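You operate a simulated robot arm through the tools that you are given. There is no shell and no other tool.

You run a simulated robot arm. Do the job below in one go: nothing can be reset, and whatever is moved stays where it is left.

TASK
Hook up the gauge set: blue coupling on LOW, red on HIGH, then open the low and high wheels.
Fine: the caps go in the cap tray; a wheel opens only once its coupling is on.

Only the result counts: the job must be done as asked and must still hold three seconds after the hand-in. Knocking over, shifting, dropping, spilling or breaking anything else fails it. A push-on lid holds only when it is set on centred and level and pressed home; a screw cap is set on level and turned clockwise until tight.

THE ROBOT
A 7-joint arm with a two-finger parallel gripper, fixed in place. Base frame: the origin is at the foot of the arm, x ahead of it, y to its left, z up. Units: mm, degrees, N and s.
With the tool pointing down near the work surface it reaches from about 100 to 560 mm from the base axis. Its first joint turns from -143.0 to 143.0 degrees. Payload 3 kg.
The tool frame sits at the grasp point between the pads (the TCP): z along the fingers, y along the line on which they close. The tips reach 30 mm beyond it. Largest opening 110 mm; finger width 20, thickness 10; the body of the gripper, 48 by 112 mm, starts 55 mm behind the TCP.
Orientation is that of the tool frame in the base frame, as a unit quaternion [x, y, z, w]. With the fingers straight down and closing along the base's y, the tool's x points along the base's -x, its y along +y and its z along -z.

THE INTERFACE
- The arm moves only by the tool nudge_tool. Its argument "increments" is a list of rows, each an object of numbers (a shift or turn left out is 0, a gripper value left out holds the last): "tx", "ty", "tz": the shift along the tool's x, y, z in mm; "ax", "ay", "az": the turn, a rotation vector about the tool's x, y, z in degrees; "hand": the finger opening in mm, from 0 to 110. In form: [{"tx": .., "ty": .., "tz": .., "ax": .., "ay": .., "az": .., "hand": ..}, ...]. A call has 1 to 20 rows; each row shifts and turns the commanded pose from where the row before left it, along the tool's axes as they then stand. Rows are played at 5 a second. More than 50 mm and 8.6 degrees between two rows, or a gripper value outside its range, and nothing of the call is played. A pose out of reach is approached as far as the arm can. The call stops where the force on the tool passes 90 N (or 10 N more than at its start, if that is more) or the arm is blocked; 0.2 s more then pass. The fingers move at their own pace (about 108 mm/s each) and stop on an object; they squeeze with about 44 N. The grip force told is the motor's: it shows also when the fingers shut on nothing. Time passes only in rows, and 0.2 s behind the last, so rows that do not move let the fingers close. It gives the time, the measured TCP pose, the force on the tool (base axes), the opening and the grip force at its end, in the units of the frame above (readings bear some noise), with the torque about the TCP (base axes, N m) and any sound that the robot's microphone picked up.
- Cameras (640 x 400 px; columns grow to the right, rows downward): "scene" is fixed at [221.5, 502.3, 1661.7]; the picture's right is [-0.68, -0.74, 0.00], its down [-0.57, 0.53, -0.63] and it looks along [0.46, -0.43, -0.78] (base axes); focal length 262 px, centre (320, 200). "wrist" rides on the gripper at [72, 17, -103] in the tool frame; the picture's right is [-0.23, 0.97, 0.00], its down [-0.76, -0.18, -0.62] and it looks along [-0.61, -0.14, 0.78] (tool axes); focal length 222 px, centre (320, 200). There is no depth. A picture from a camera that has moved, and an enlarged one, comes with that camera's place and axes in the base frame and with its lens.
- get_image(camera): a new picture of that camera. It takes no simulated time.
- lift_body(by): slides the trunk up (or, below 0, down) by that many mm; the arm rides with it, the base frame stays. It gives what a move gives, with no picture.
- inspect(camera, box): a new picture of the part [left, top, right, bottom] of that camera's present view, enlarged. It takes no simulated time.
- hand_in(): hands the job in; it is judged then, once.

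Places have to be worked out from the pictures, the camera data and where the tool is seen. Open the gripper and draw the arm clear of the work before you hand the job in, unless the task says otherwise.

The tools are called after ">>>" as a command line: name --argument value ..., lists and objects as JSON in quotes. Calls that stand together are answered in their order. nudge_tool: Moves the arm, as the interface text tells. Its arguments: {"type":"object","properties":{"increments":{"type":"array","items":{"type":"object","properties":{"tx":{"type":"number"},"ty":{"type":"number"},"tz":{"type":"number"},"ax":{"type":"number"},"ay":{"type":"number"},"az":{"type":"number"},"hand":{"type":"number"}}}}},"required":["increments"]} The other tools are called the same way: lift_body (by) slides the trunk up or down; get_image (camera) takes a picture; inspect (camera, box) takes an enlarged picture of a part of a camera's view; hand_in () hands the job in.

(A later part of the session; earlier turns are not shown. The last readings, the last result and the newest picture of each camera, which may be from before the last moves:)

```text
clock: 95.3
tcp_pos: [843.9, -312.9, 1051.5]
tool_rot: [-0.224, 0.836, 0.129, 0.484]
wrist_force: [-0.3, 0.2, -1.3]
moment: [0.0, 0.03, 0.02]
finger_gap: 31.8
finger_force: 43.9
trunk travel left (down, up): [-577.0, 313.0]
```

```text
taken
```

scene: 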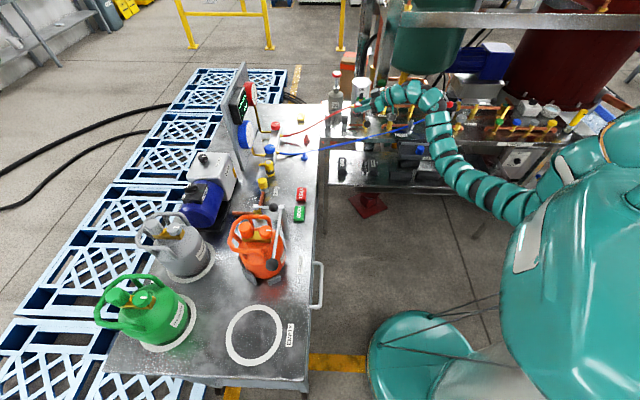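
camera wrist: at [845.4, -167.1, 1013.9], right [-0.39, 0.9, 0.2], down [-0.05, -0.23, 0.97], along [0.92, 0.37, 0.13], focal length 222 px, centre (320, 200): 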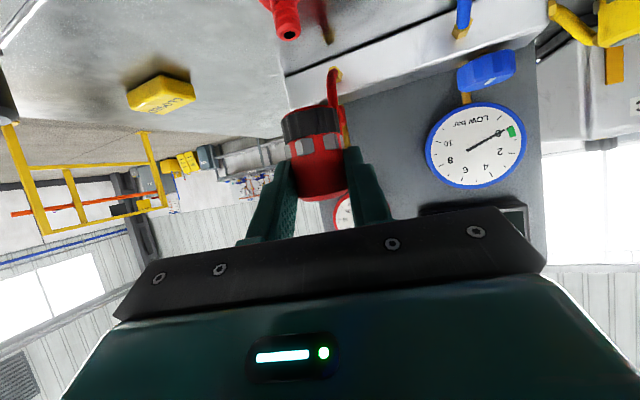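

Raising the trunk by 130 for a better posture at HIGH, then continuing toward HIGH while coming down.

>>> lift_body --by 130

>>> nudge_tool --increments '[{"tx": 19.9, "ty": -21.8, "tz": -34.6}, {"tx": 19.9, "ty": -21.8, "tz": -34.6}, {"tx": 34.6, "tz": 20}, {"tx": 34.6, "tz": 20}, {"tx": 19.9, "ty": -21.8, "tz": -34.6}, {"tx": 19.9, "ty": -21.8, "tz": -34.6}]'

>>> get_image --camera "scene"

>>> get_image --camera "wrist"

```text
clock: 96.9
tcp_pos: [844.2, -313.0, 1181.1]
tool_rot: [-0.224, 0.836, 0.13, 0.484]
wrist_force: [0.1, 0.7, -0.5]
moment: [-0.01, -0.02, 0.01]
finger_gap: 31.7
finger_force: 43.8
trunk travel left (down, up): [-707.0, 183.0]
```

```text
clock: 98.3
tcp_pos: [749.0, -468.6, 1102.0]
tool_rot: [-0.225, 0.836, 0.13, 0.484]
wrist_force: [0.2, 0.5, -1.1]
moment: [-0.03, 0.03, 0.02]
finger_gap: 31.8
finger_force: 44.3
trunk travel left (down, up): [-707.0, 183.0]
```

```text
taken
```

scene: 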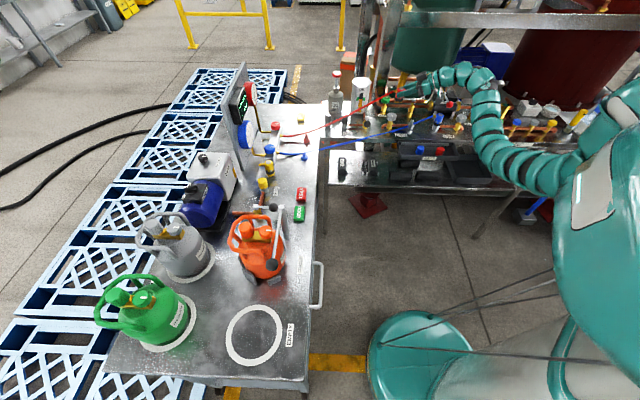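

```text
taken
camera wrist: at [632.8, -517.0, 1089.9], right [-0.39, 0.9, 0.2], down [-0.05, -0.23, 0.97], along [0.92, 0.37, 0.14], focal length 222 px, centre (320, 200)
```

wrist: 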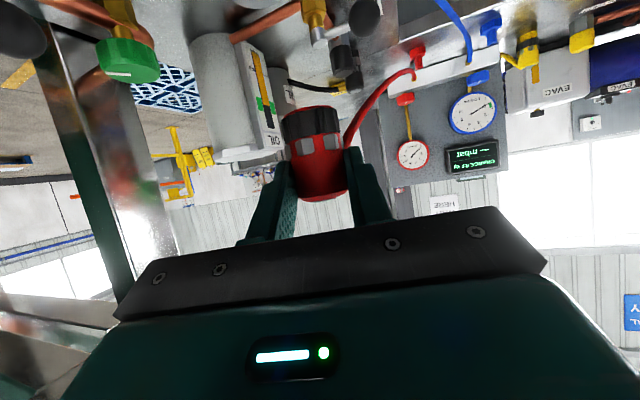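

Moving above HIGH, rotating to azimuth 22°, and lowering to z≈1022 for alignment.

>>> nudge_tool --increments '[{"tx": 19.3, "ty": -22.2, "tz": -33.5}, {"tx": 19.3, "ty": -22.3, "tz": -33.4}, {"ax": 6.93, "az": 4}, {"tx": 34.7, "tz": 20}, {"tx": 34.6, "tz": 20}, {}]'

>>> get_image --camera "wrist"

>>> inspect --camera "scene" --box '[370, 70, 490, 150]'

```text
clock: 99.7
tcp_pos: [704.6, -545.0, 1021.7]
tool_rot: [-0.165, 0.849, 0.096, 0.492]
wrist_force: [0.4, 0.5, -1.6]
moment: [-0.02, 0.02, 0.0]
finger_gap: 31.2
finger_force: 43.9
trunk travel left (down, up): [-707.0, 183.0]
```

```text
taken
camera wrist: at [583.1, -575.9, 1009.7], right [-0.26, 0.95, 0.2], down [-0.08, -0.23, 0.97], along [0.96, 0.24, 0.14], focal length 222 px, centre (320, 200)
```

wrist: 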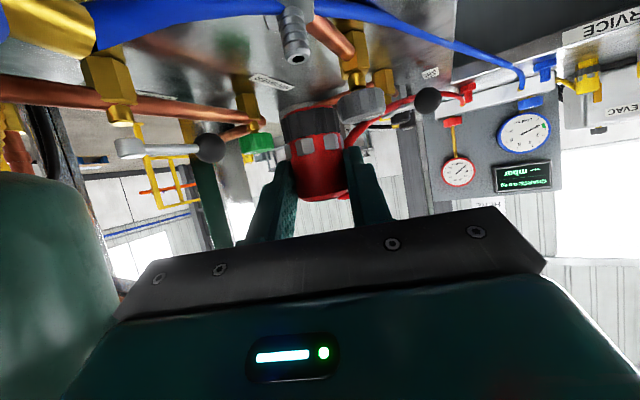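

```text
5.00 times, centred on (430, 110) of scene
camera zoom: at [221.5, 502.3, 1661.7], right [-0.68, -0.74, 0.0], down [-0.57, 0.53, -0.63], along [0.46, -0.43, -0.78], focal length 1311 px, centre (-230, 650)
```

zoom: 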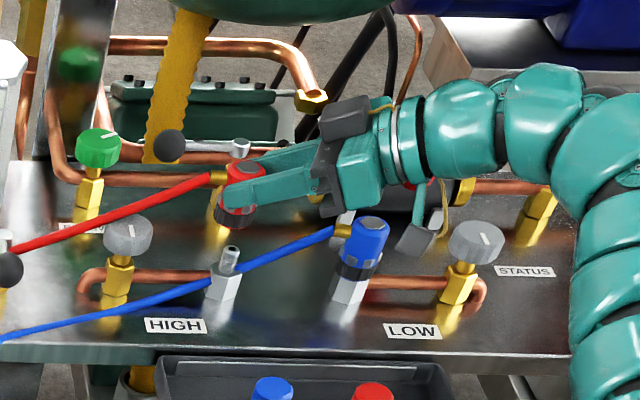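

Zooming for alignment of the red coupling with the HIGH stem.

>>> inspect --camera "wrist" --box '[220, 0, 420, 150]'

>>> inspect --camera "scene" --box '[390, 95, 450, 140]'

```text
2.67 times, centred on (320, 75) of wrist
camera zoom: at [583.1, -575.9, 1009.7], right [-0.26, 0.95, 0.2], down [-0.08, -0.23, 0.97], along [0.96, 0.24, 0.14], focal length 592 px, centre (320, 533)
```

zoom: 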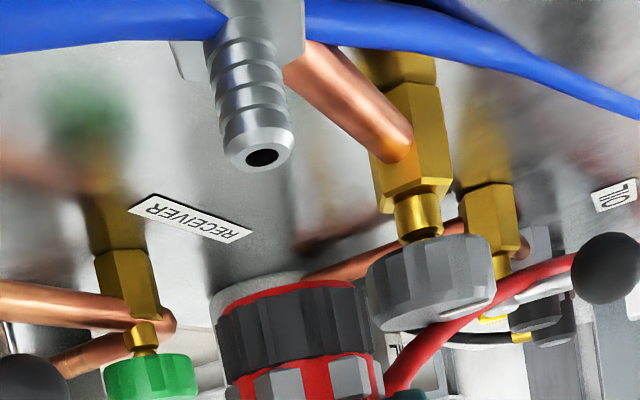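

```text
8.89 times, centred on (420, 118) of scene
camera zoom: at [221.5, 502.3, 1661.7], right [-0.68, -0.74, 0.0], down [-0.57, 0.53, -0.63], along [0.46, -0.43, -0.78], focal length 2331 px, centre (-569, 933)
```

zoom: 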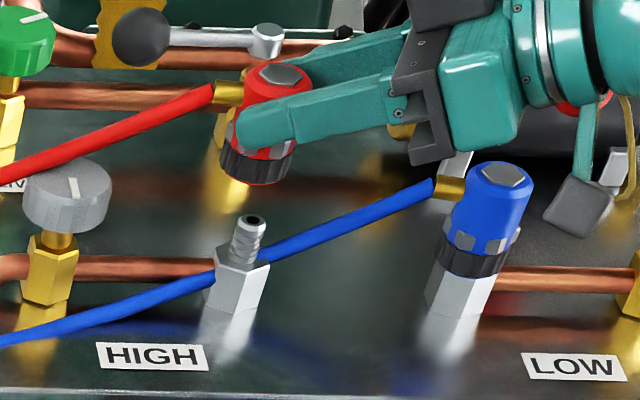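

The two views together say the stem is ~8 mm nearer (−x) than the coupling axis. I'll correct by about (-8,-0.6), lower 18 mm, and re-check.

>>> nudge_tool --increments '[{"tx": 3.8, "ty": 2.4, "tz": -6.6}, {"tx": 15.6, "tz": 8.9}, {}]'

>>> inspect --camera "wrist" --box '[220, 0, 420, 150]'

>>> inspect --camera "scene" --box '[390, 95, 450, 140]'

```text
clock: 100.5
tcp_pos: [697.5, -546.6, 1003.9]
tool_rot: [-0.165, 0.85, 0.096, 0.492]
wrist_force: [0.1, 0.2, -1.8]
moment: [-0.02, -0.01, 0.02]
finger_gap: 31.8
finger_force: 44.0
trunk travel left (down, up): [-707.0, 183.0]
```

```text
2.67 times, centred on (320, 75) of wrist
camera zoom: at [574.9, -577.1, 992.4], right [-0.26, 0.95, 0.2], down [-0.08, -0.22, 0.97], along [0.96, 0.24, 0.14], focal length 592 px, centre (320, 533)
```

zoom: 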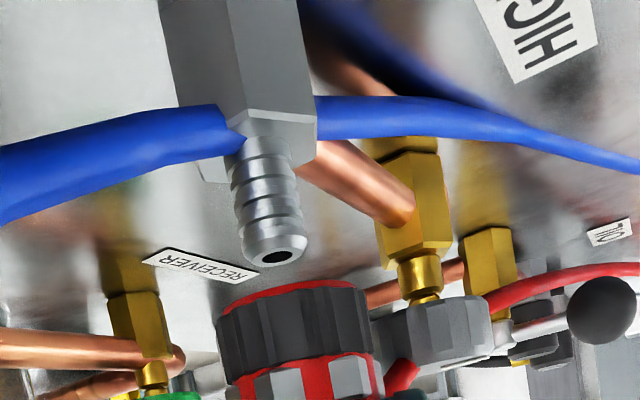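

```text
8.89 times, centred on (420, 118) of scene
camera zoom: at [221.5, 502.3, 1661.7], right [-0.68, -0.74, 0.0], down [-0.57, 0.53, -0.63], along [0.46, -0.43, -0.78], focal length 2331 px, centre (-569, 933)
```

zoom: 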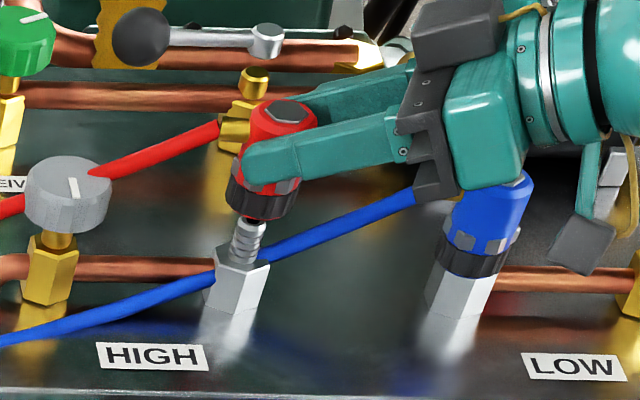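

Now both views show alignment within ~1 mm. Tiny correction, then lower in small steps.

>>> nudge_tool --increments '[{"tx": -0.4, "tz": 0.7}, {"tx": 3.47, "tz": 1.98}, {"tx": 3.47, "tz": 1.98}, {"tx": 3.47, "tz": 1.98}, {}]'

>>> inspect --camera "wrist" --box '[220, 0, 420, 150]'

>>> inspect --camera "scene" --box '[390, 95, 450, 140]'

```text
clock: 101.7
tcp_pos: [699.3, -545.5, 991.1]
tool_rot: [-0.165, 0.85, 0.095, 0.492]
wrist_force: [-0.4, 0.5, -1.9]
moment: [0.0, 0.01, 0.03]
finger_gap: 31.8
finger_force: 44.1
trunk travel left (down, up): [-707.0, 183.0]
```

```text
2.67 times, centred on (320, 75) of wrist
camera zoom: at [575.9, -576.9, 979.8], right [-0.26, 0.95, 0.2], down [-0.08, -0.22, 0.97], along [0.96, 0.24, 0.14], focal length 592 px, centre (320, 533)
```

zoom: 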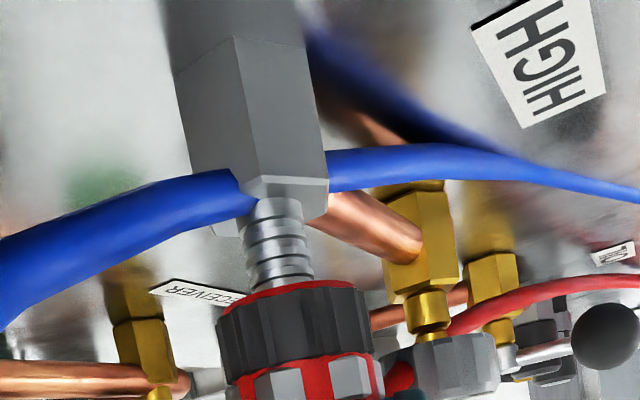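

```text
8.89 times, centred on (420, 118) of scene
camera zoom: at [221.5, 502.3, 1661.7], right [-0.68, -0.74, 0.0], down [-0.57, 0.53, -0.63], along [0.46, -0.43, -0.78], focal length 2331 px, centre (-569, 933)
```

zoom: 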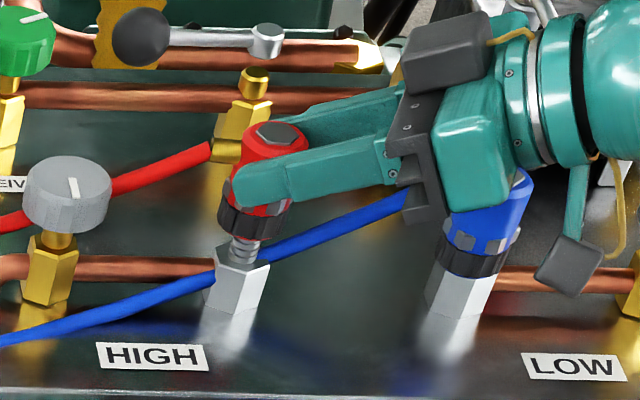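

Aligned, with the stem entering. Continuing down.

>>> nudge_tool --increments '[{"tx": 2.6, "tz": 1.5}, {"tx": 2.6, "tz": 1.5}, {"tx": 2.6, "tz": 1.5}, {"tx": 2.6, "tz": 1.5}]'

>>> inspect --camera "wrist" --box '[220, 0, 420, 150]'

```text
clock: 102.7
tcp_pos: [697.8, -546.4, 980.2]
tool_rot: [-0.165, 0.85, 0.095, 0.491]
wrist_force: [0.2, 0.5, 2.4]
moment: [-0.02, -0.06, 0.01]
finger_gap: 31.5
finger_force: 43.8
trunk travel left (down, up): [-707.0, 183.0]
```

```text
2.67 times, centred on (320, 75) of wrist
camera zoom: at [575.8, -577.0, 968.8], right [-0.26, 0.95, 0.2], down [-0.08, -0.22, 0.97], along [0.96, 0.24, 0.14], focal length 592 px, centre (320, 533)
```

zoom: 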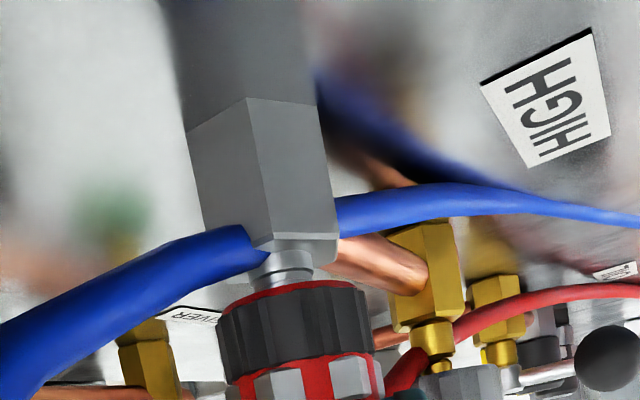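

The stem is inside. Pressing down to seat.

>>> nudge_tool --increments '[{"tx": 1.73, "tz": 1}, {"tx": 1.73, "tz": 1}, {"tx": 1.73, "tz": 1}, {"tx": 1.73, "tz": 1}]'

>>> inspect --camera "wrist" --box '[220, 0, 420, 150]'

```text
clock: 103.7
tcp_pos: [697.2, -544.9, 970.6]
tool_rot: [-0.165, 0.849, 0.095, 0.492]
wrist_force: [-0.4, 0.2, -2.4]
moment: [0.01, 0.02, -0.02]
finger_gap: 31.8
finger_force: 43.9
trunk travel left (down, up): [-707.0, 183.0]
```

```text
2.67 times, centred on (320, 75) of wrist
camera zoom: at [575.9, -576.9, 960.2], right [-0.26, 0.95, 0.2], down [-0.08, -0.22, 0.97], along [0.96, 0.24, 0.14], focal length 592 px, centre (320, 533)
```

zoom: 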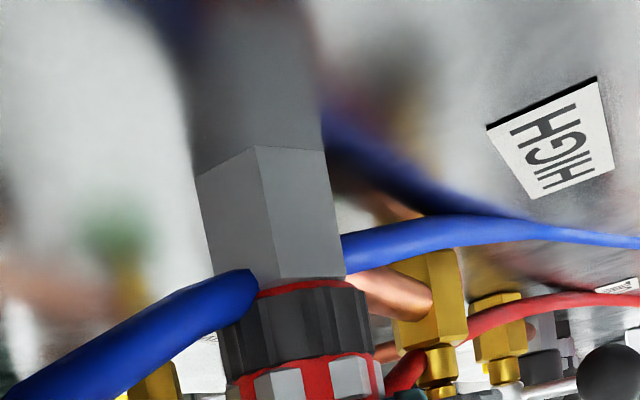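

The ring has reached the hex. Pressing home.

>>> nudge_tool --increments '[{"tx": 1.3, "tz": 0.75}, {"tx": 1.3, "tz": 0.75}, {"tx": 1.3, "tz": 0.75}]'

```text
clock: 104.5
tcp_pos: [697.6, -545.6, 969.9]
tool_rot: [-0.166, 0.848, 0.094, 0.495]
wrist_force: [3.0, -5.4, 21.7]
moment: [-0.05, -0.13, -0.06]
finger_gap: 31.5
finger_force: 43.8
trunk travel left (down, up): [-707.0, 183.0]
```

>>> nudge_tool --increments '[{"tx": 1.0, "tz": 0.6}, {"tx": 1.0, "tz": 0.6}]'

>>> nudge_tool --increments '[{"tx": -1.3, "tz": -0.75}, {"tx": -1.3, "tz": -0.75}, {}]'

```text
clock: 105.1
tcp_pos: [696.8, -545.0, 971.0]
tool_rot: [-0.166, 0.848, 0.094, 0.494]
wrist_force: [8.4, -9.2, 39.1]
moment: [0.12, -0.51, -0.15]
finger_gap: 32.0
finger_force: 43.9
trunk travel left (down, up): [-707.0, 183.0]
```

```text
clock: 105.9
tcp_pos: [696.7, -545.2, 970.9]
tool_rot: [-0.165, 0.849, 0.094, 0.493]
wrist_force: [11.1, -11.0, 31.9]
moment: [0.03, -1.09, -0.25]
finger_gap: 31.6
finger_force: 44.3
trunk travel left (down, up): [-707.0, 183.0]
```

Pressed home. Backing off the remaining preload gradually.

>>> nudge_tool --increments '[{"tx": -1.3, "tz": -0.75}, {"tx": -1.3, "tz": -0.75}, {}]'

>>> inspect --camera "wrist" --box '[220, 30, 420, 180]'

```text
clock: 106.7
tcp_pos: [696.6, -544.8, 969.6]
tool_rot: [-0.166, 0.85, 0.097, 0.49]
wrist_force: [4.8, -4.6, 14.6]
moment: [-0.02, -0.64, -0.04]
finger_gap: 31.5
finger_force: 43.9
trunk travel left (down, up): [-707.0, 183.0]
```

```text
2.67 times, centred on (320, 105) of wrist
camera zoom: at [575.0, -576.2, 958.7], right [-0.26, 0.94, 0.2], down [-0.08, -0.23, 0.97], along [0.96, 0.24, 0.13], focal length 592 px, centre (320, 453)
```

zoom: 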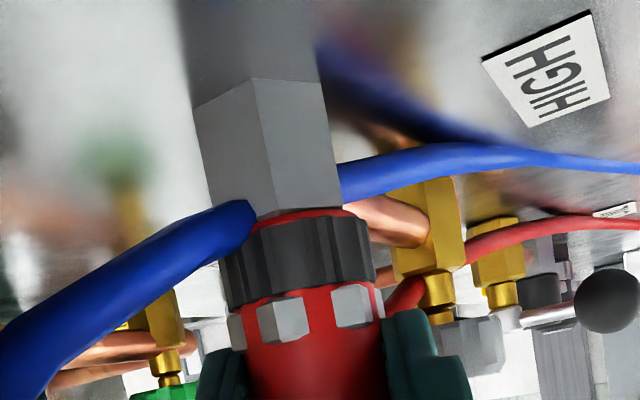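

>>> nudge_tool --increments '[{"tx": -0.9, "tz": -0.5}, {}, {"hand": 33}, {"hand": 36}, {"hand": 44}, {"hand": 58}, {}]'

>>> inspect --camera "wrist" --box '[220, 30, 420, 180]'

>>> inspect --camera "scene" --box '[380, 80, 480, 150]'

```text
clock: 108.3
tcp_pos: [697.1, -546.3, 971.4]
tool_rot: [-0.166, 0.849, 0.097, 0.492]
wrist_force: [-0.5, 0.0, -0.1]
moment: [-0.01, 0.01, 0.01]
finger_gap: 58.1
finger_force: 0.0
trunk travel left (down, up): [-707.0, 183.0]
```

```text
2.67 times, centred on (320, 105) of wrist
camera zoom: at [576.0, -577.0, 960.3], right [-0.26, 0.95, 0.2], down [-0.08, -0.22, 0.97], along [0.96, 0.24, 0.14], focal length 592 px, centre (320, 453)
```

zoom: 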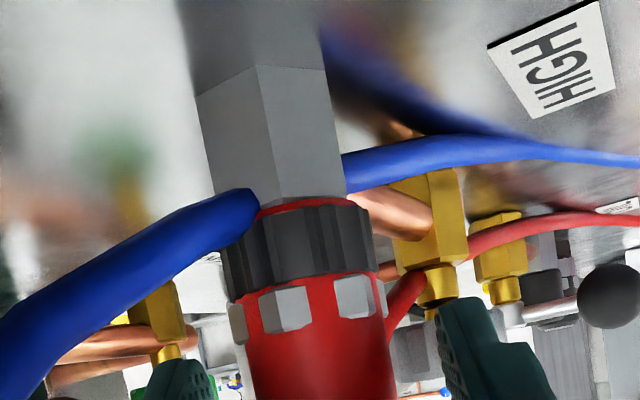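

```text
5.71 times, centred on (430, 115) of scene
camera zoom: at [221.5, 502.3, 1661.7], right [-0.68, -0.74, 0.0], down [-0.57, 0.53, -0.63], along [0.46, -0.43, -0.78], focal length 1499 px, centre (-309, 686)
```

zoom: 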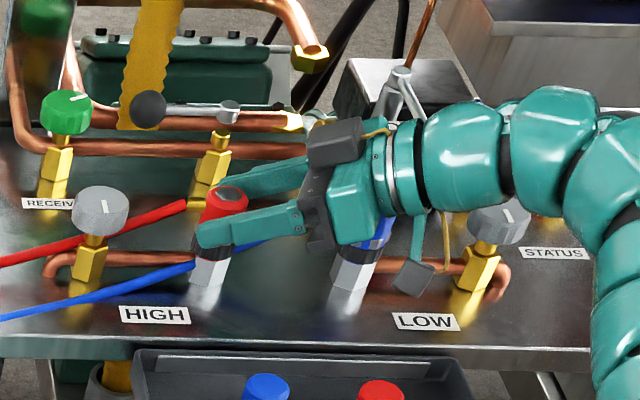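

The red coupling is seated on HIGH. Retreating straight up.

>>> nudge_tool --increments '[{"tx": -8.7, "tz": -5}, {"tx": -17.3, "tz": -10}, {"tx": -34.6, "tz": -20}, {"tx": -26, "tz": -15}]'

>>> get_image --camera "scene"

>>> inspect --camera "scene" --box '[380, 80, 480, 150]'

>>> inspect --camera "scene" --box '[220, 70, 320, 170]'

>>> get_image --camera "wrist"

```text
clock: 109.3
tcp_pos: [698.0, -545.3, 1073.2]
tool_rot: [-0.166, 0.85, 0.097, 0.491]
wrist_force: [-0.9, -0.4, -0.1]
moment: [-0.03, -0.06, 0.01]
finger_gap: 57.8
finger_force: 0.1
trunk travel left (down, up): [-707.0, 183.0]
```

```text
taken
```

scene: 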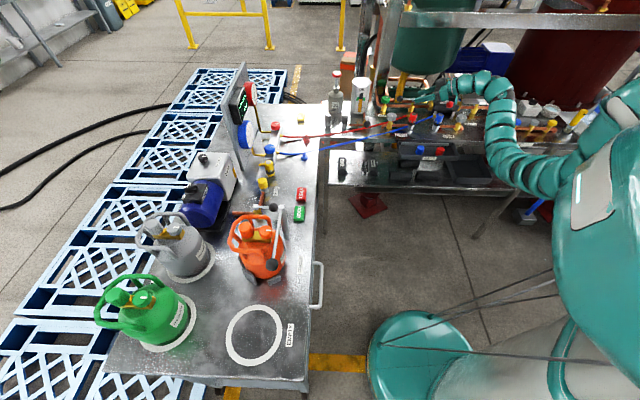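

```text
5.71 times, centred on (430, 115) of scene
camera zoom: at [221.5, 502.3, 1661.7], right [-0.68, -0.74, 0.0], down [-0.57, 0.53, -0.63], along [0.46, -0.43, -0.78], focal length 1499 px, centre (-309, 686)
```

zoom: 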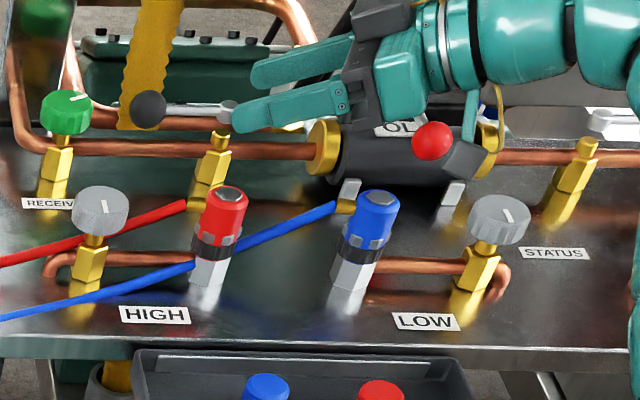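

```text
4.00 times, centred on (270, 120) of scene
camera zoom: at [221.5, 502.3, 1661.7], right [-0.68, -0.74, 0.0], down [-0.57, 0.53, -0.63], along [0.46, -0.43, -0.78], focal length 1049 px, centre (520, 520)
```

zoom: 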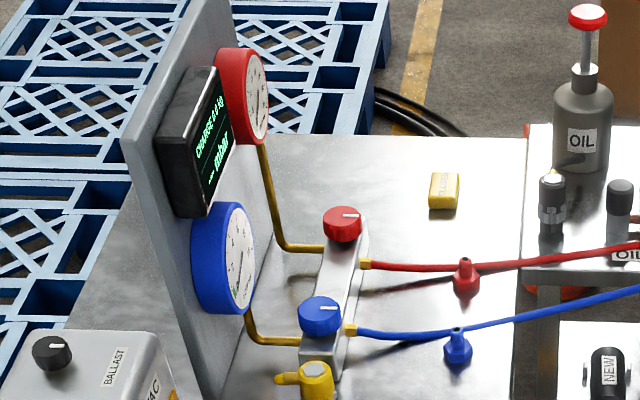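

```text
taken
camera wrist: at [576.1, -576.3, 1061.3], right [-0.26, 0.95, 0.2], down [-0.08, -0.23, 0.97], along [0.96, 0.24, 0.14], focal length 222 px, centre (320, 200)
```

wrist: 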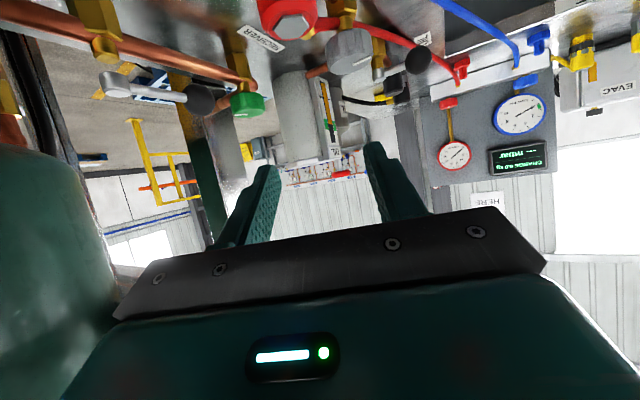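

Both couplings are on. I'll read the gauges and check the labels and pointers before choosing how to open the wheels.

>>> inspect --camera "wrist" --box '[430, 80, 560, 180]'

>>> inspect --camera "scene" --box '[380, 90, 480, 140]'

>>> inspect --camera "scene" --box '[255, 110, 295, 170]'

```text
4.00 times, centred on (495, 130) of wrist
camera zoom: at [576.1, -576.3, 1061.3], right [-0.26, 0.95, 0.2], down [-0.08, -0.23, 0.97], along [0.96, 0.24, 0.14], focal length 888 px, centre (-380, 480)
```

zoom: 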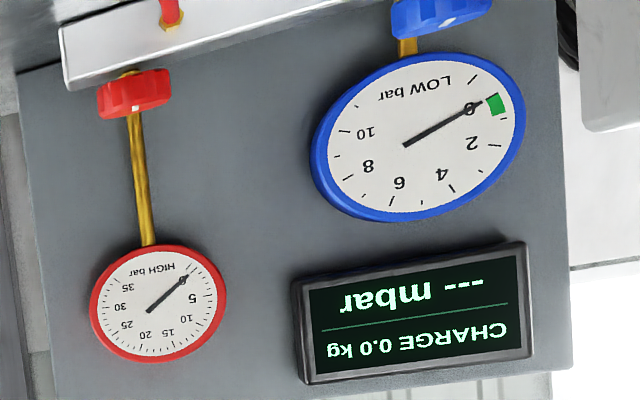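

```text
6.40 times, centred on (430, 115) of scene
camera zoom: at [221.5, 502.3, 1661.7], right [-0.68, -0.74, 0.0], down [-0.57, 0.53, -0.63], along [0.46, -0.43, -0.78], focal length 1678 px, centre (-384, 744)
```

zoom: 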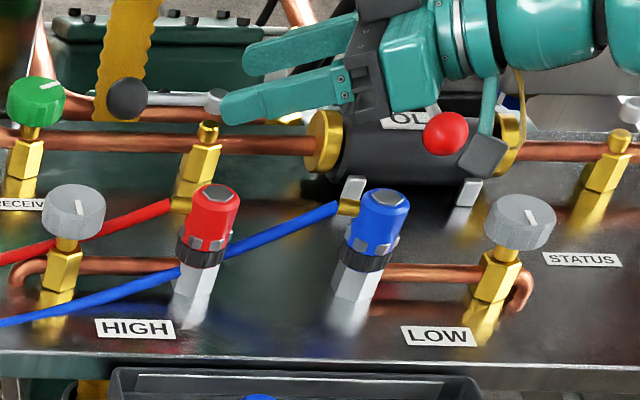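

```text
6.67 times, centred on (275, 140) of scene
camera zoom: at [221.5, 502.3, 1661.7], right [-0.68, -0.74, 0.0], down [-0.57, 0.53, -0.63], along [0.46, -0.43, -0.78], focal length 1748 px, centre (620, 600)
```

zoom: 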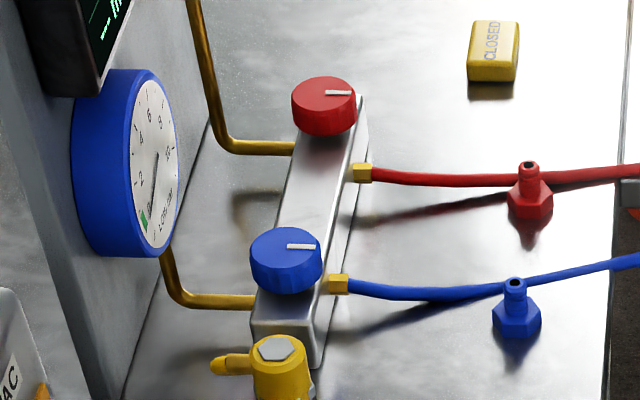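

Both gauges read 0, and the pointers on the LOW and HIGH service wheels sit across the pipes, i.e. closed. I'll go to the LOW wheel (≈(554,-694), top z≈960), restoring a vertical tool on the way.

>>> nudge_tool --increments '[{"ay": 7.5, "hand": 80}, {"ay": 7.5}, {"ay": 7.5}, {"ay": 7.5}, {"tx": 32.7, "ty": -16.8, "tz": -18.9}, {"tx": 32.7, "ty": -16.8, "tz": -18.9}, {"tx": 32.7, "ty": -16.8, "tz": -18.9}, {"tx": 32.7, "ty": -16.8, "tz": -18.9}, {"tx": 32.7, "ty": -16.8, "tz": -18.9}]'

>>> get_image --camera "scene"

```text
clock: 111.3
tcp_pos: [554.9, -695.1, 1071.6]
tool_rot: [-0.185, 0.948, 0.05, 0.255]
wrist_force: [-1.0, -0.1, 0.1]
moment: [0.0, 0.0, 0.03]
finger_gap: 80.1
finger_force: 0.0
trunk travel left (down, up): [-707.0, 183.0]
```

```text
taken
```

scene: 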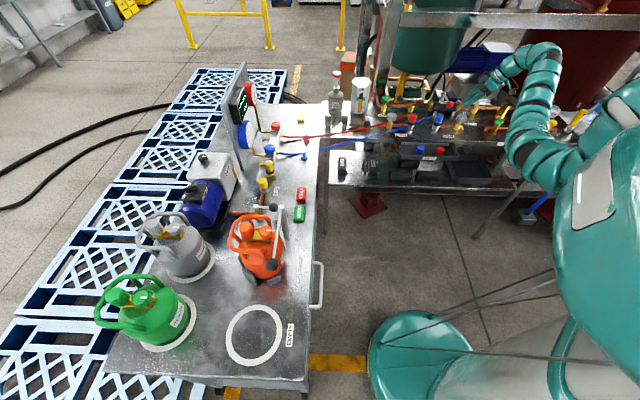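

Good. Un-tilting to vertical and yawing to line up with the bench.

>>> nudge_tool --increments '[{"ay": 7.5}, {"ay": 7.5}, {"ay": 7.5}, {"ay": 7.5}, {"az": 7.5}, {"az": 7.5}, {"az": 7.5}, {"az": 7.5}, {"az": 7.5}, {"az": 7.5}, {"az": 7.5}, {"az": 7.5}, {"az": 7}]'

>>> get_image --camera "wrist"

>>> inspect --camera "scene" --box '[400, 60, 520, 150]'

```text
clock: 114.1
tcp_pos: [554.8, -695.1, 1071.5]
tool_rot: [0.383, 0.924, 0.0, 0.0]
wrist_force: [0.5, -0.1, -0.2]
moment: [0.0, 0.0, -0.01]
finger_gap: 79.9
finger_force: 0.1
trunk travel left (down, up): [-707.0, 183.0]
```

```text
taken
camera wrist: at [516.2, -630.8, 1174.6], right [0.85, 0.53, 0.0], down [0.41, -0.67, 0.62], along [0.33, -0.53, -0.78], focal length 222 px, centre (320, 200)
```

wrist: 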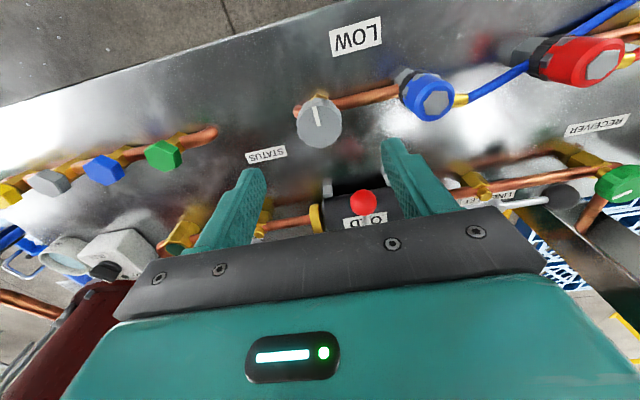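

```text
4.44 times, centred on (460, 105) of scene
camera zoom: at [221.5, 502.3, 1661.7], right [-0.68, -0.74, 0.0], down [-0.57, 0.53, -0.63], along [0.46, -0.43, -0.78], focal length 1166 px, centre (-302, 622)
```

zoom: 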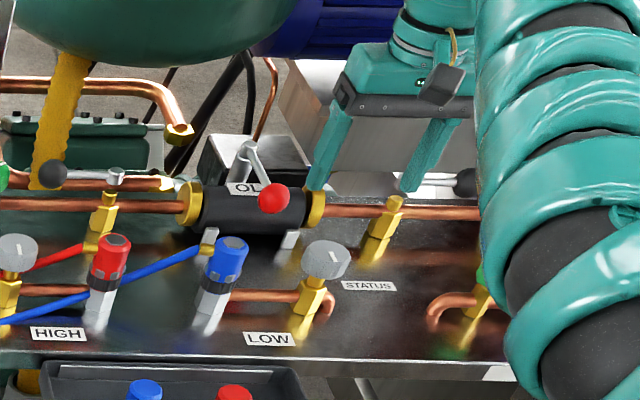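

Zooming onto the wheel for alignment and pointer position.

>>> inspect --camera "wrist" --box '[250, 70, 410, 170]'

```text
4.00 times, centred on (330, 120) of wrist
camera zoom: at [516.2, -630.8, 1174.6], right [0.85, 0.53, 0.0], down [0.41, -0.67, 0.62], along [0.33, -0.53, -0.78], focal length 888 px, centre (280, 520)
```

zoom: 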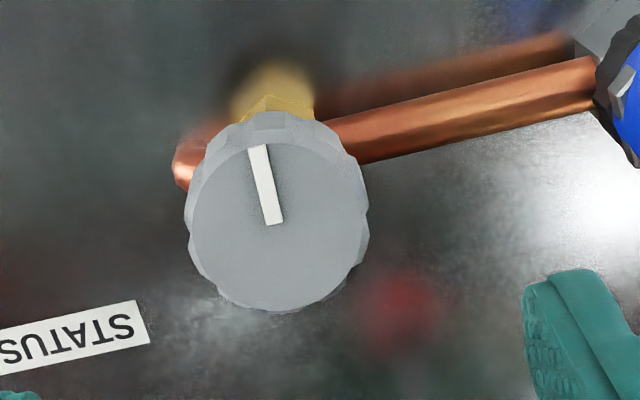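

The wheel is ~43 mm wide, pointer toward the bench front (closed). I'll shift ~3 mm and lower so the pads straddle the wheel rim.

>>> nudge_tool --increments '[{"tx": -3.5, "ty": -1.1}, {"tz": 40}, {"tz": 40}, {"tz": 12}, {"hand": 60}, {"hand": 52}]'

>>> inspect --camera "wrist" --box '[220, 90, 420, 215]'

>>> inspect --camera "scene" --box '[430, 90, 500, 140]'

```text
clock: 115.5
tcp_pos: [556.0, -699.5, 980.2]
tool_rot: [0.383, 0.924, 0.001, 0.001]
wrist_force: [-0.7, 0.2, -0.2]
moment: [-0.02, -0.01, -0.01]
finger_gap: 52.2
finger_force: 0.0
trunk travel left (down, up): [-707.0, 183.0]
```

```text
3.20 times, centred on (320, 152) of wrist
camera zoom: at [517.0, -635.0, 1083.1], right [0.85, 0.53, 0.0], down [0.41, -0.66, 0.62], along [0.33, -0.53, -0.78], focal length 711 px, centre (320, 352)
```

zoom: 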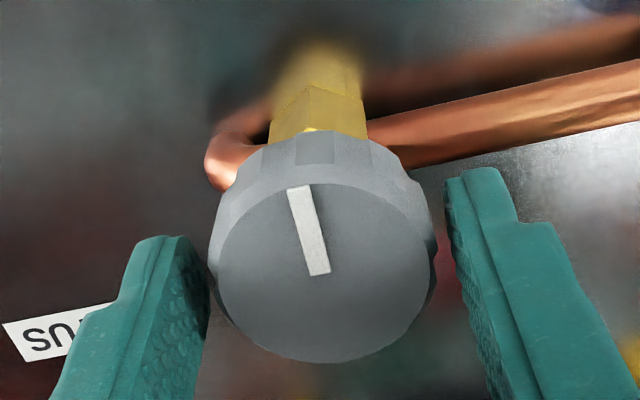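

```text
8.00 times, centred on (465, 115) of scene
camera zoom: at [221.5, 502.3, 1661.7], right [-0.68, -0.74, 0.0], down [-0.57, 0.53, -0.63], along [0.46, -0.43, -0.78], focal length 2098 px, centre (-840, 880)
```

zoom: 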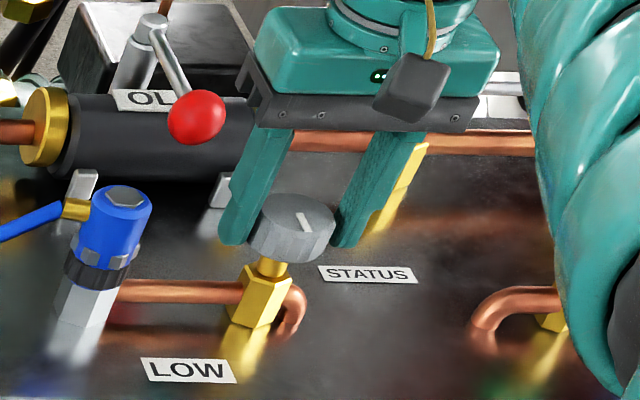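

Lower 7 mm more and close gently on the wheel.

>>> nudge_tool --increments '[{"tx": -2, "tz": 3}, {"tz": 4}, {"hand": 46}, {"hand": 44}, {}]'

>>> nudge_tool --increments '[{"hand": 42}, {"hand": 41}, {}]'

>>> inspect --camera "wrist" --box '[220, 90, 420, 215]'

```text
clock: 116.7
tcp_pos: [558.2, -698.7, 972.6]
tool_rot: [0.383, 0.924, 0.001, 0.0]
wrist_force: [1.2, 0.5, -0.2]
moment: [0.0, -0.02, -0.01]
finger_gap: 44.3
finger_force: 0.2
trunk travel left (down, up): [-707.0, 183.0]
```

```text
clock: 117.5
tcp_pos: [556.9, -699.2, 971.9]
tool_rot: [0.383, 0.924, 0.001, 0.001]
wrist_force: [1.4, 1.4, -0.8]
moment: [-0.16, 0.19, -0.05]
finger_gap: 44.0
finger_force: 45.2
trunk travel left (down, up): [-707.0, 183.0]
```

```text
3.20 times, centred on (320, 152) of wrist
camera zoom: at [519.3, -635.6, 1076.1], right [0.85, 0.53, 0.0], down [0.41, -0.66, 0.62], along [0.33, -0.53, -0.78], focal length 711 px, centre (320, 352)
```

zoom: 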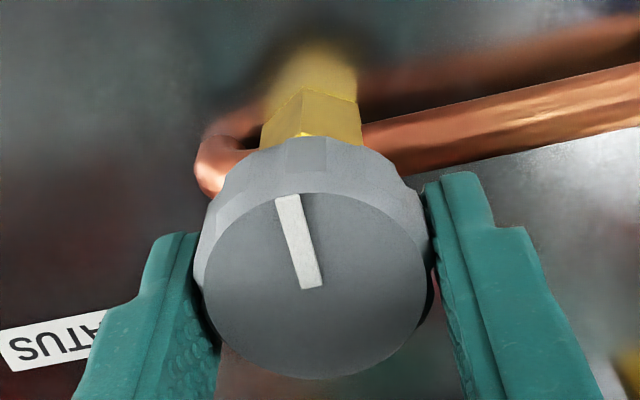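

The wheel is gripped (44 mm). Turning counter-clockwise in small steps while watching the torque.

>>> nudge_tool --increments '[{"az": -5}, {"az": -5}, {"az": -5}]'

>>> inspect --camera "wrist" --box '[220, 90, 420, 215]'

>>> inspect --camera "scene" --box '[430, 90, 500, 140]'

```text
clock: 118.3
tcp_pos: [557.3, -700.3, 972.7]
tool_rot: [0.257, 0.967, 0.0, 0.002]
wrist_force: [4.5, 0.4, 5.9]
moment: [-0.41, 0.28, 0.01]
finger_gap: 43.9
finger_force: 45.4
trunk travel left (down, up): [-707.0, 183.0]
```

```text
3.20 times, centred on (320, 152) of wrist
camera zoom: at [504.8, -647.3, 1076.1], right [0.68, 0.73, 0.0], down [0.57, -0.53, 0.62], along [0.46, -0.42, -0.78], focal length 711 px, centre (320, 352)
```

zoom: 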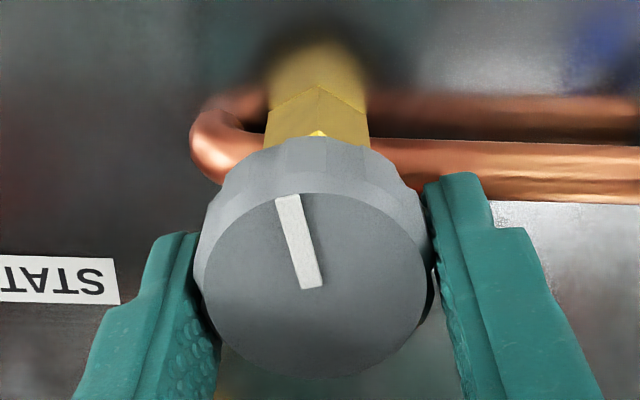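

```text
8.00 times, centred on (465, 115) of scene
camera zoom: at [221.5, 502.3, 1661.7], right [-0.68, -0.74, 0.0], down [-0.57, 0.53, -0.63], along [0.46, -0.43, -0.78], focal length 2098 px, centre (-840, 880)
```

zoom: 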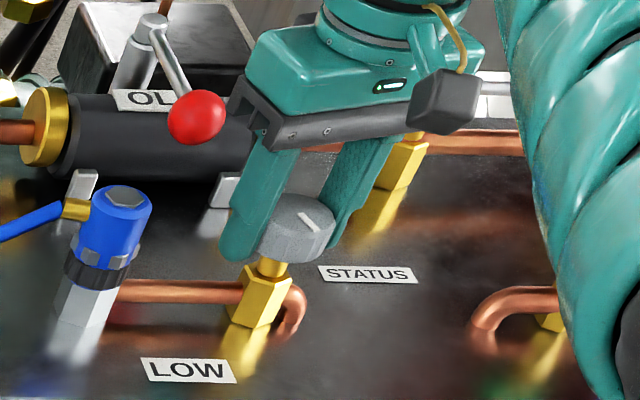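

The wheel turns with the gripper. Continuing counter-clockwise.

>>> nudge_tool --increments '[{"az": -7.5}, {"az": -7.5}, {"az": -7.5}, {"az": -7.5}, {"az": -7.5}, {"az": -7.5}]'

>>> inspect --camera "wrist" --box '[220, 90, 420, 215]'

>>> inspect --camera "scene" --box '[220, 70, 300, 150]'

```text
clock: 119.7
tcp_pos: [559.3, -696.1, 973.4]
tool_rot: [-0.133, 0.991, 0.002, -0.001]
wrist_force: [3.0, 21.1, -1.2]
moment: [-0.13, -0.54, -0.08]
finger_gap: 43.5
finger_force: 44.9
trunk travel left (down, up): [-707.0, 183.0]
```

```text
3.20 times, centred on (320, 152) of wrist
camera zoom: at [485.4, -698.1, 1076.1], right [-0.04, 1.0, 0.0], down [0.78, 0.03, 0.62], along [0.62, 0.02, -0.78], focal length 711 px, centre (320, 352)
```

zoom: 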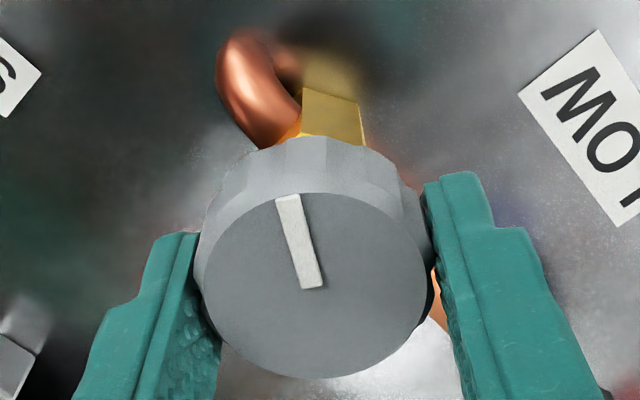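

```text
5.00 times, centred on (260, 110) of scene
camera zoom: at [221.5, 502.3, 1661.7], right [-0.68, -0.74, 0.0], down [-0.57, 0.53, -0.63], along [0.46, -0.43, -0.78], focal length 1311 px, centre (620, 650)
```

zoom: 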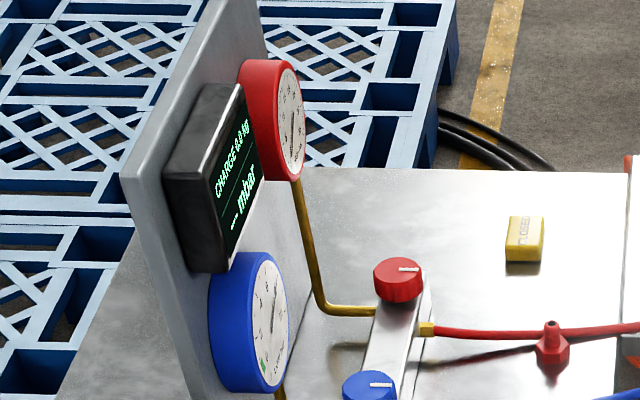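

There's some side force from an axis offset. I'll zoom in on the LOW gauge to see whether it responds.

>>> inspect --camera "scene" --box '[250, 110, 290, 150]'

>>> inspect --camera "scene" --box '[250, 70, 290, 110]'

>>> inspect --camera "scene" --box '[230, 110, 270, 150]'

```text
10.00 times, centred on (270, 130) of scene
camera zoom: at [221.5, 502.3, 1661.7], right [-0.68, -0.74, 0.0], down [-0.57, 0.53, -0.63], along [0.46, -0.43, -0.78], focal length 2623 px, centre (820, 900)
```

zoom: 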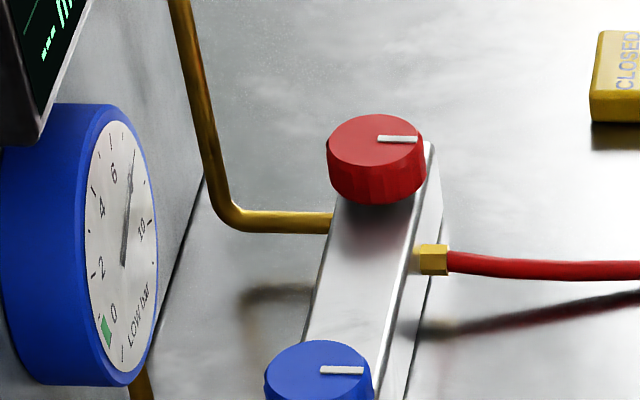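

```text
10.00 times, centred on (270, 90) of scene
camera zoom: at [221.5, 502.3, 1661.7], right [-0.68, -0.74, 0.0], down [-0.57, 0.53, -0.63], along [0.46, -0.43, -0.78], focal length 2623 px, centre (820, 1300)
```

zoom: 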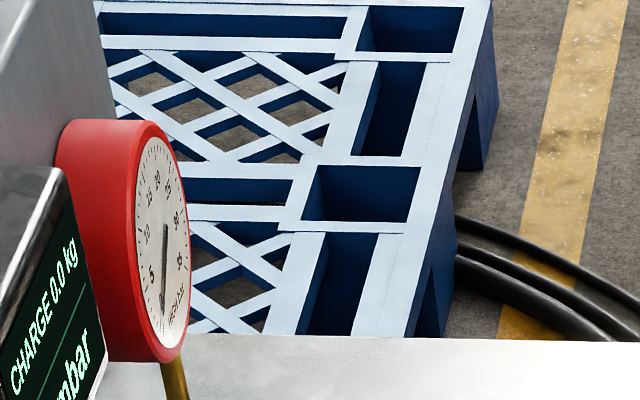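

```text
10.00 times, centred on (250, 130) of scene
camera zoom: at [221.5, 502.3, 1661.7], right [-0.68, -0.74, 0.0], down [-0.57, 0.53, -0.63], along [0.46, -0.43, -0.78], focal length 2623 px, centre (1020, 900)
```

zoom: 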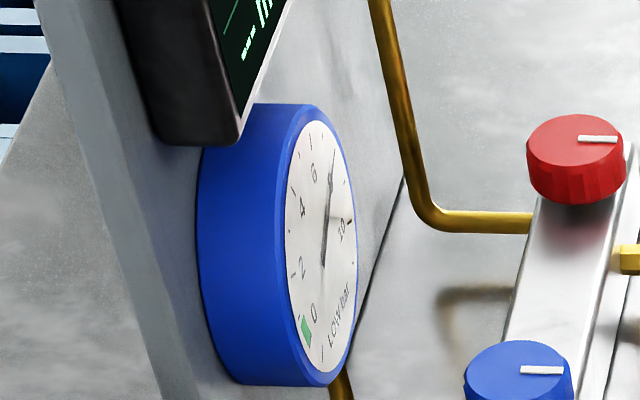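

The LOW gauge jumped to about 8 bar as the grey LOW service wheel opened, which confirms these are the right wheels. I'll re-centre slightly to relieve side force and keep turning toward fully open.

>>> nudge_tool --increments '[{"ty": 2.5}, {"az": -7.5}, {"az": -7.5}]'

```text
clock: 120.5
tcp_pos: [558.4, -695.7, 972.8]
tool_rot: [-0.261, 0.965, 0.001, 0.0]
wrist_force: [5.0, 22.0, -6.7]
moment: [0.18, -0.7, -0.06]
finger_gap: 43.6
finger_force: 45.0
trunk travel left (down, up): [-707.0, 183.0]
```

>>> nudge_tool --increments '[{"tx": -1.5, "ty": 2}, {"az": -7.5}, {"az": -7.5}, {"tx": -1, "ty": 0.5}, {"az": -7.5}]'

>>> inspect --camera "wrist" --box '[220, 90, 420, 215]'

>>> inspect --camera "scene" --box '[230, 110, 270, 150]'

>>> get_image --camera "scene"

```text
clock: 121.7
tcp_pos: [557.6, -693.1, 971.9]
tool_rot: [-0.443, 0.896, -0.001, 0.0]
wrist_force: [6.6, 3.3, 5.0]
moment: [0.39, -0.58, 0.02]
finger_gap: 43.6
finger_force: 44.9
trunk travel left (down, up): [-707.0, 183.0]
```

```text
3.20 times, centred on (320, 152) of wrist
camera zoom: at [500.7, -740.2, 1076.2], right [-0.63, 0.77, 0.0], down [0.6, 0.5, 0.62], along [0.48, 0.39, -0.78], focal length 711 px, centre (320, 352)
```

zoom: 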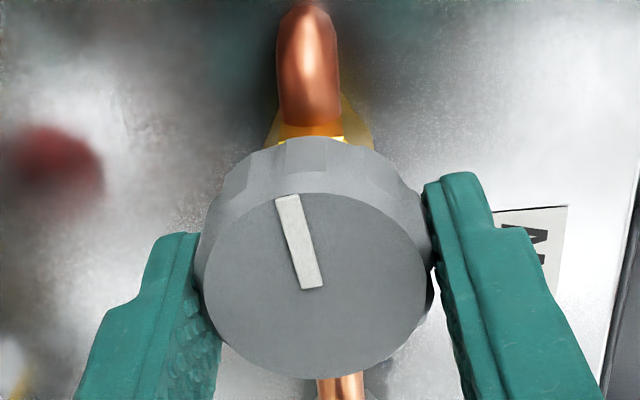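

```text
10.00 times, centred on (250, 130) of scene
camera zoom: at [221.5, 502.3, 1661.7], right [-0.68, -0.74, 0.0], down [-0.57, 0.53, -0.63], along [0.46, -0.43, -0.78], focal length 2623 px, centre (1020, 900)
```

zoom: 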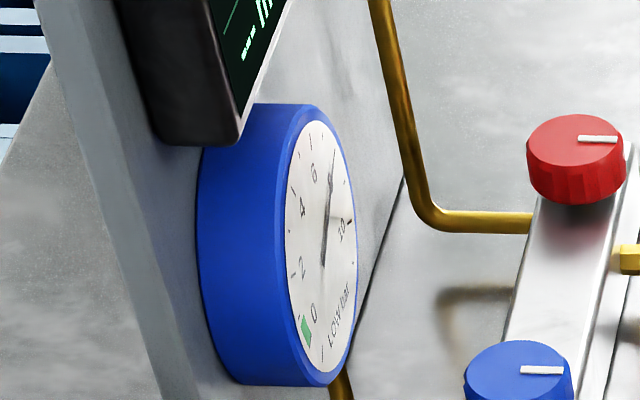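

```text
taken
```

scene: 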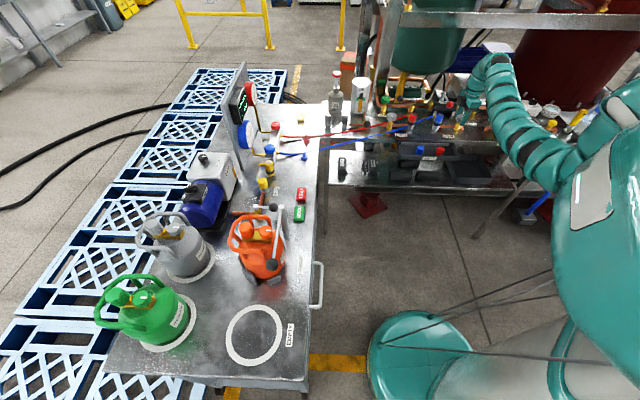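

Turned ~97°, the pointer now lies along the pipe, and the gauge stays at 8 bar. I'll keep turning to find the open stop.

>>> nudge_tool --increments '[{"az": -7.5}, {"az": -7.5}, {"az": -7.5}]'

>>> inspect --camera "wrist" --box '[220, 90, 420, 215]'

```text
clock: 122.5
tcp_pos: [556.7, -693.0, 972.7]
tool_rot: [-0.608, 0.794, 0.0, 0.0]
wrist_force: [-3.4, 7.3, 0.7]
moment: [-1.13, 0.55, -0.1]
finger_gap: 44.0
finger_force: 45.3
trunk travel left (down, up): [-707.0, 183.0]
```

```text
3.20 times, centred on (320, 152) of wrist
camera zoom: at [522.0, -758.1, 1076.2], right [-0.88, 0.47, 0.0], down [0.37, 0.69, 0.62], along [0.29, 0.55, -0.78], focal length 711 px, centre (320, 352)
```

zoom: 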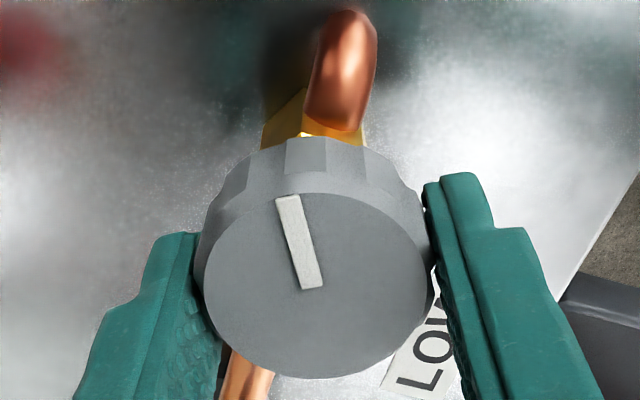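

Still turning freely at 120°. Continuing.

>>> nudge_tool --increments '[{"az": -7.5}, {"az": -7.5}, {"az": -7.5}, {"az": -7.5}]'

>>> inspect --camera "wrist" --box '[220, 90, 420, 215]'

```text
clock: 123.5
tcp_pos: [556.9, -694.6, 972.5]
tool_rot: [0.793, -0.609, 0.001, 0.001]
wrist_force: [-10.2, -0.3, 1.1]
moment: [0.07, 0.19, -0.07]
finger_gap: 45.8
finger_force: 4.7
trunk travel left (down, up): [-707.0, 183.0]
```

```text
3.20 times, centred on (320, 152) of wrist
camera zoom: at [558.9, -768.3, 1076.4], right [-1.0, -0.03, 0.0], down [-0.03, 0.78, 0.62], along [-0.02, 0.62, -0.78], focal length 711 px, centre (320, 352)
```

zoom: 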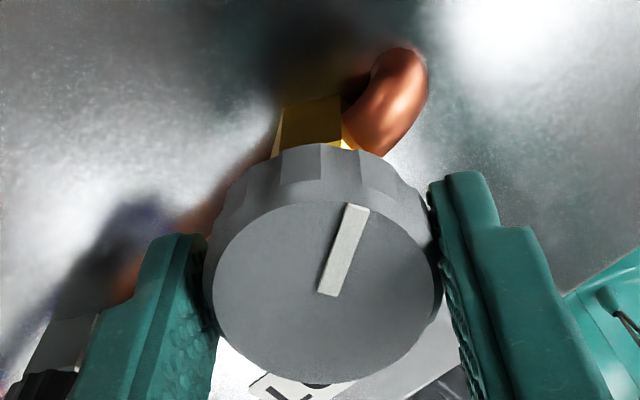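

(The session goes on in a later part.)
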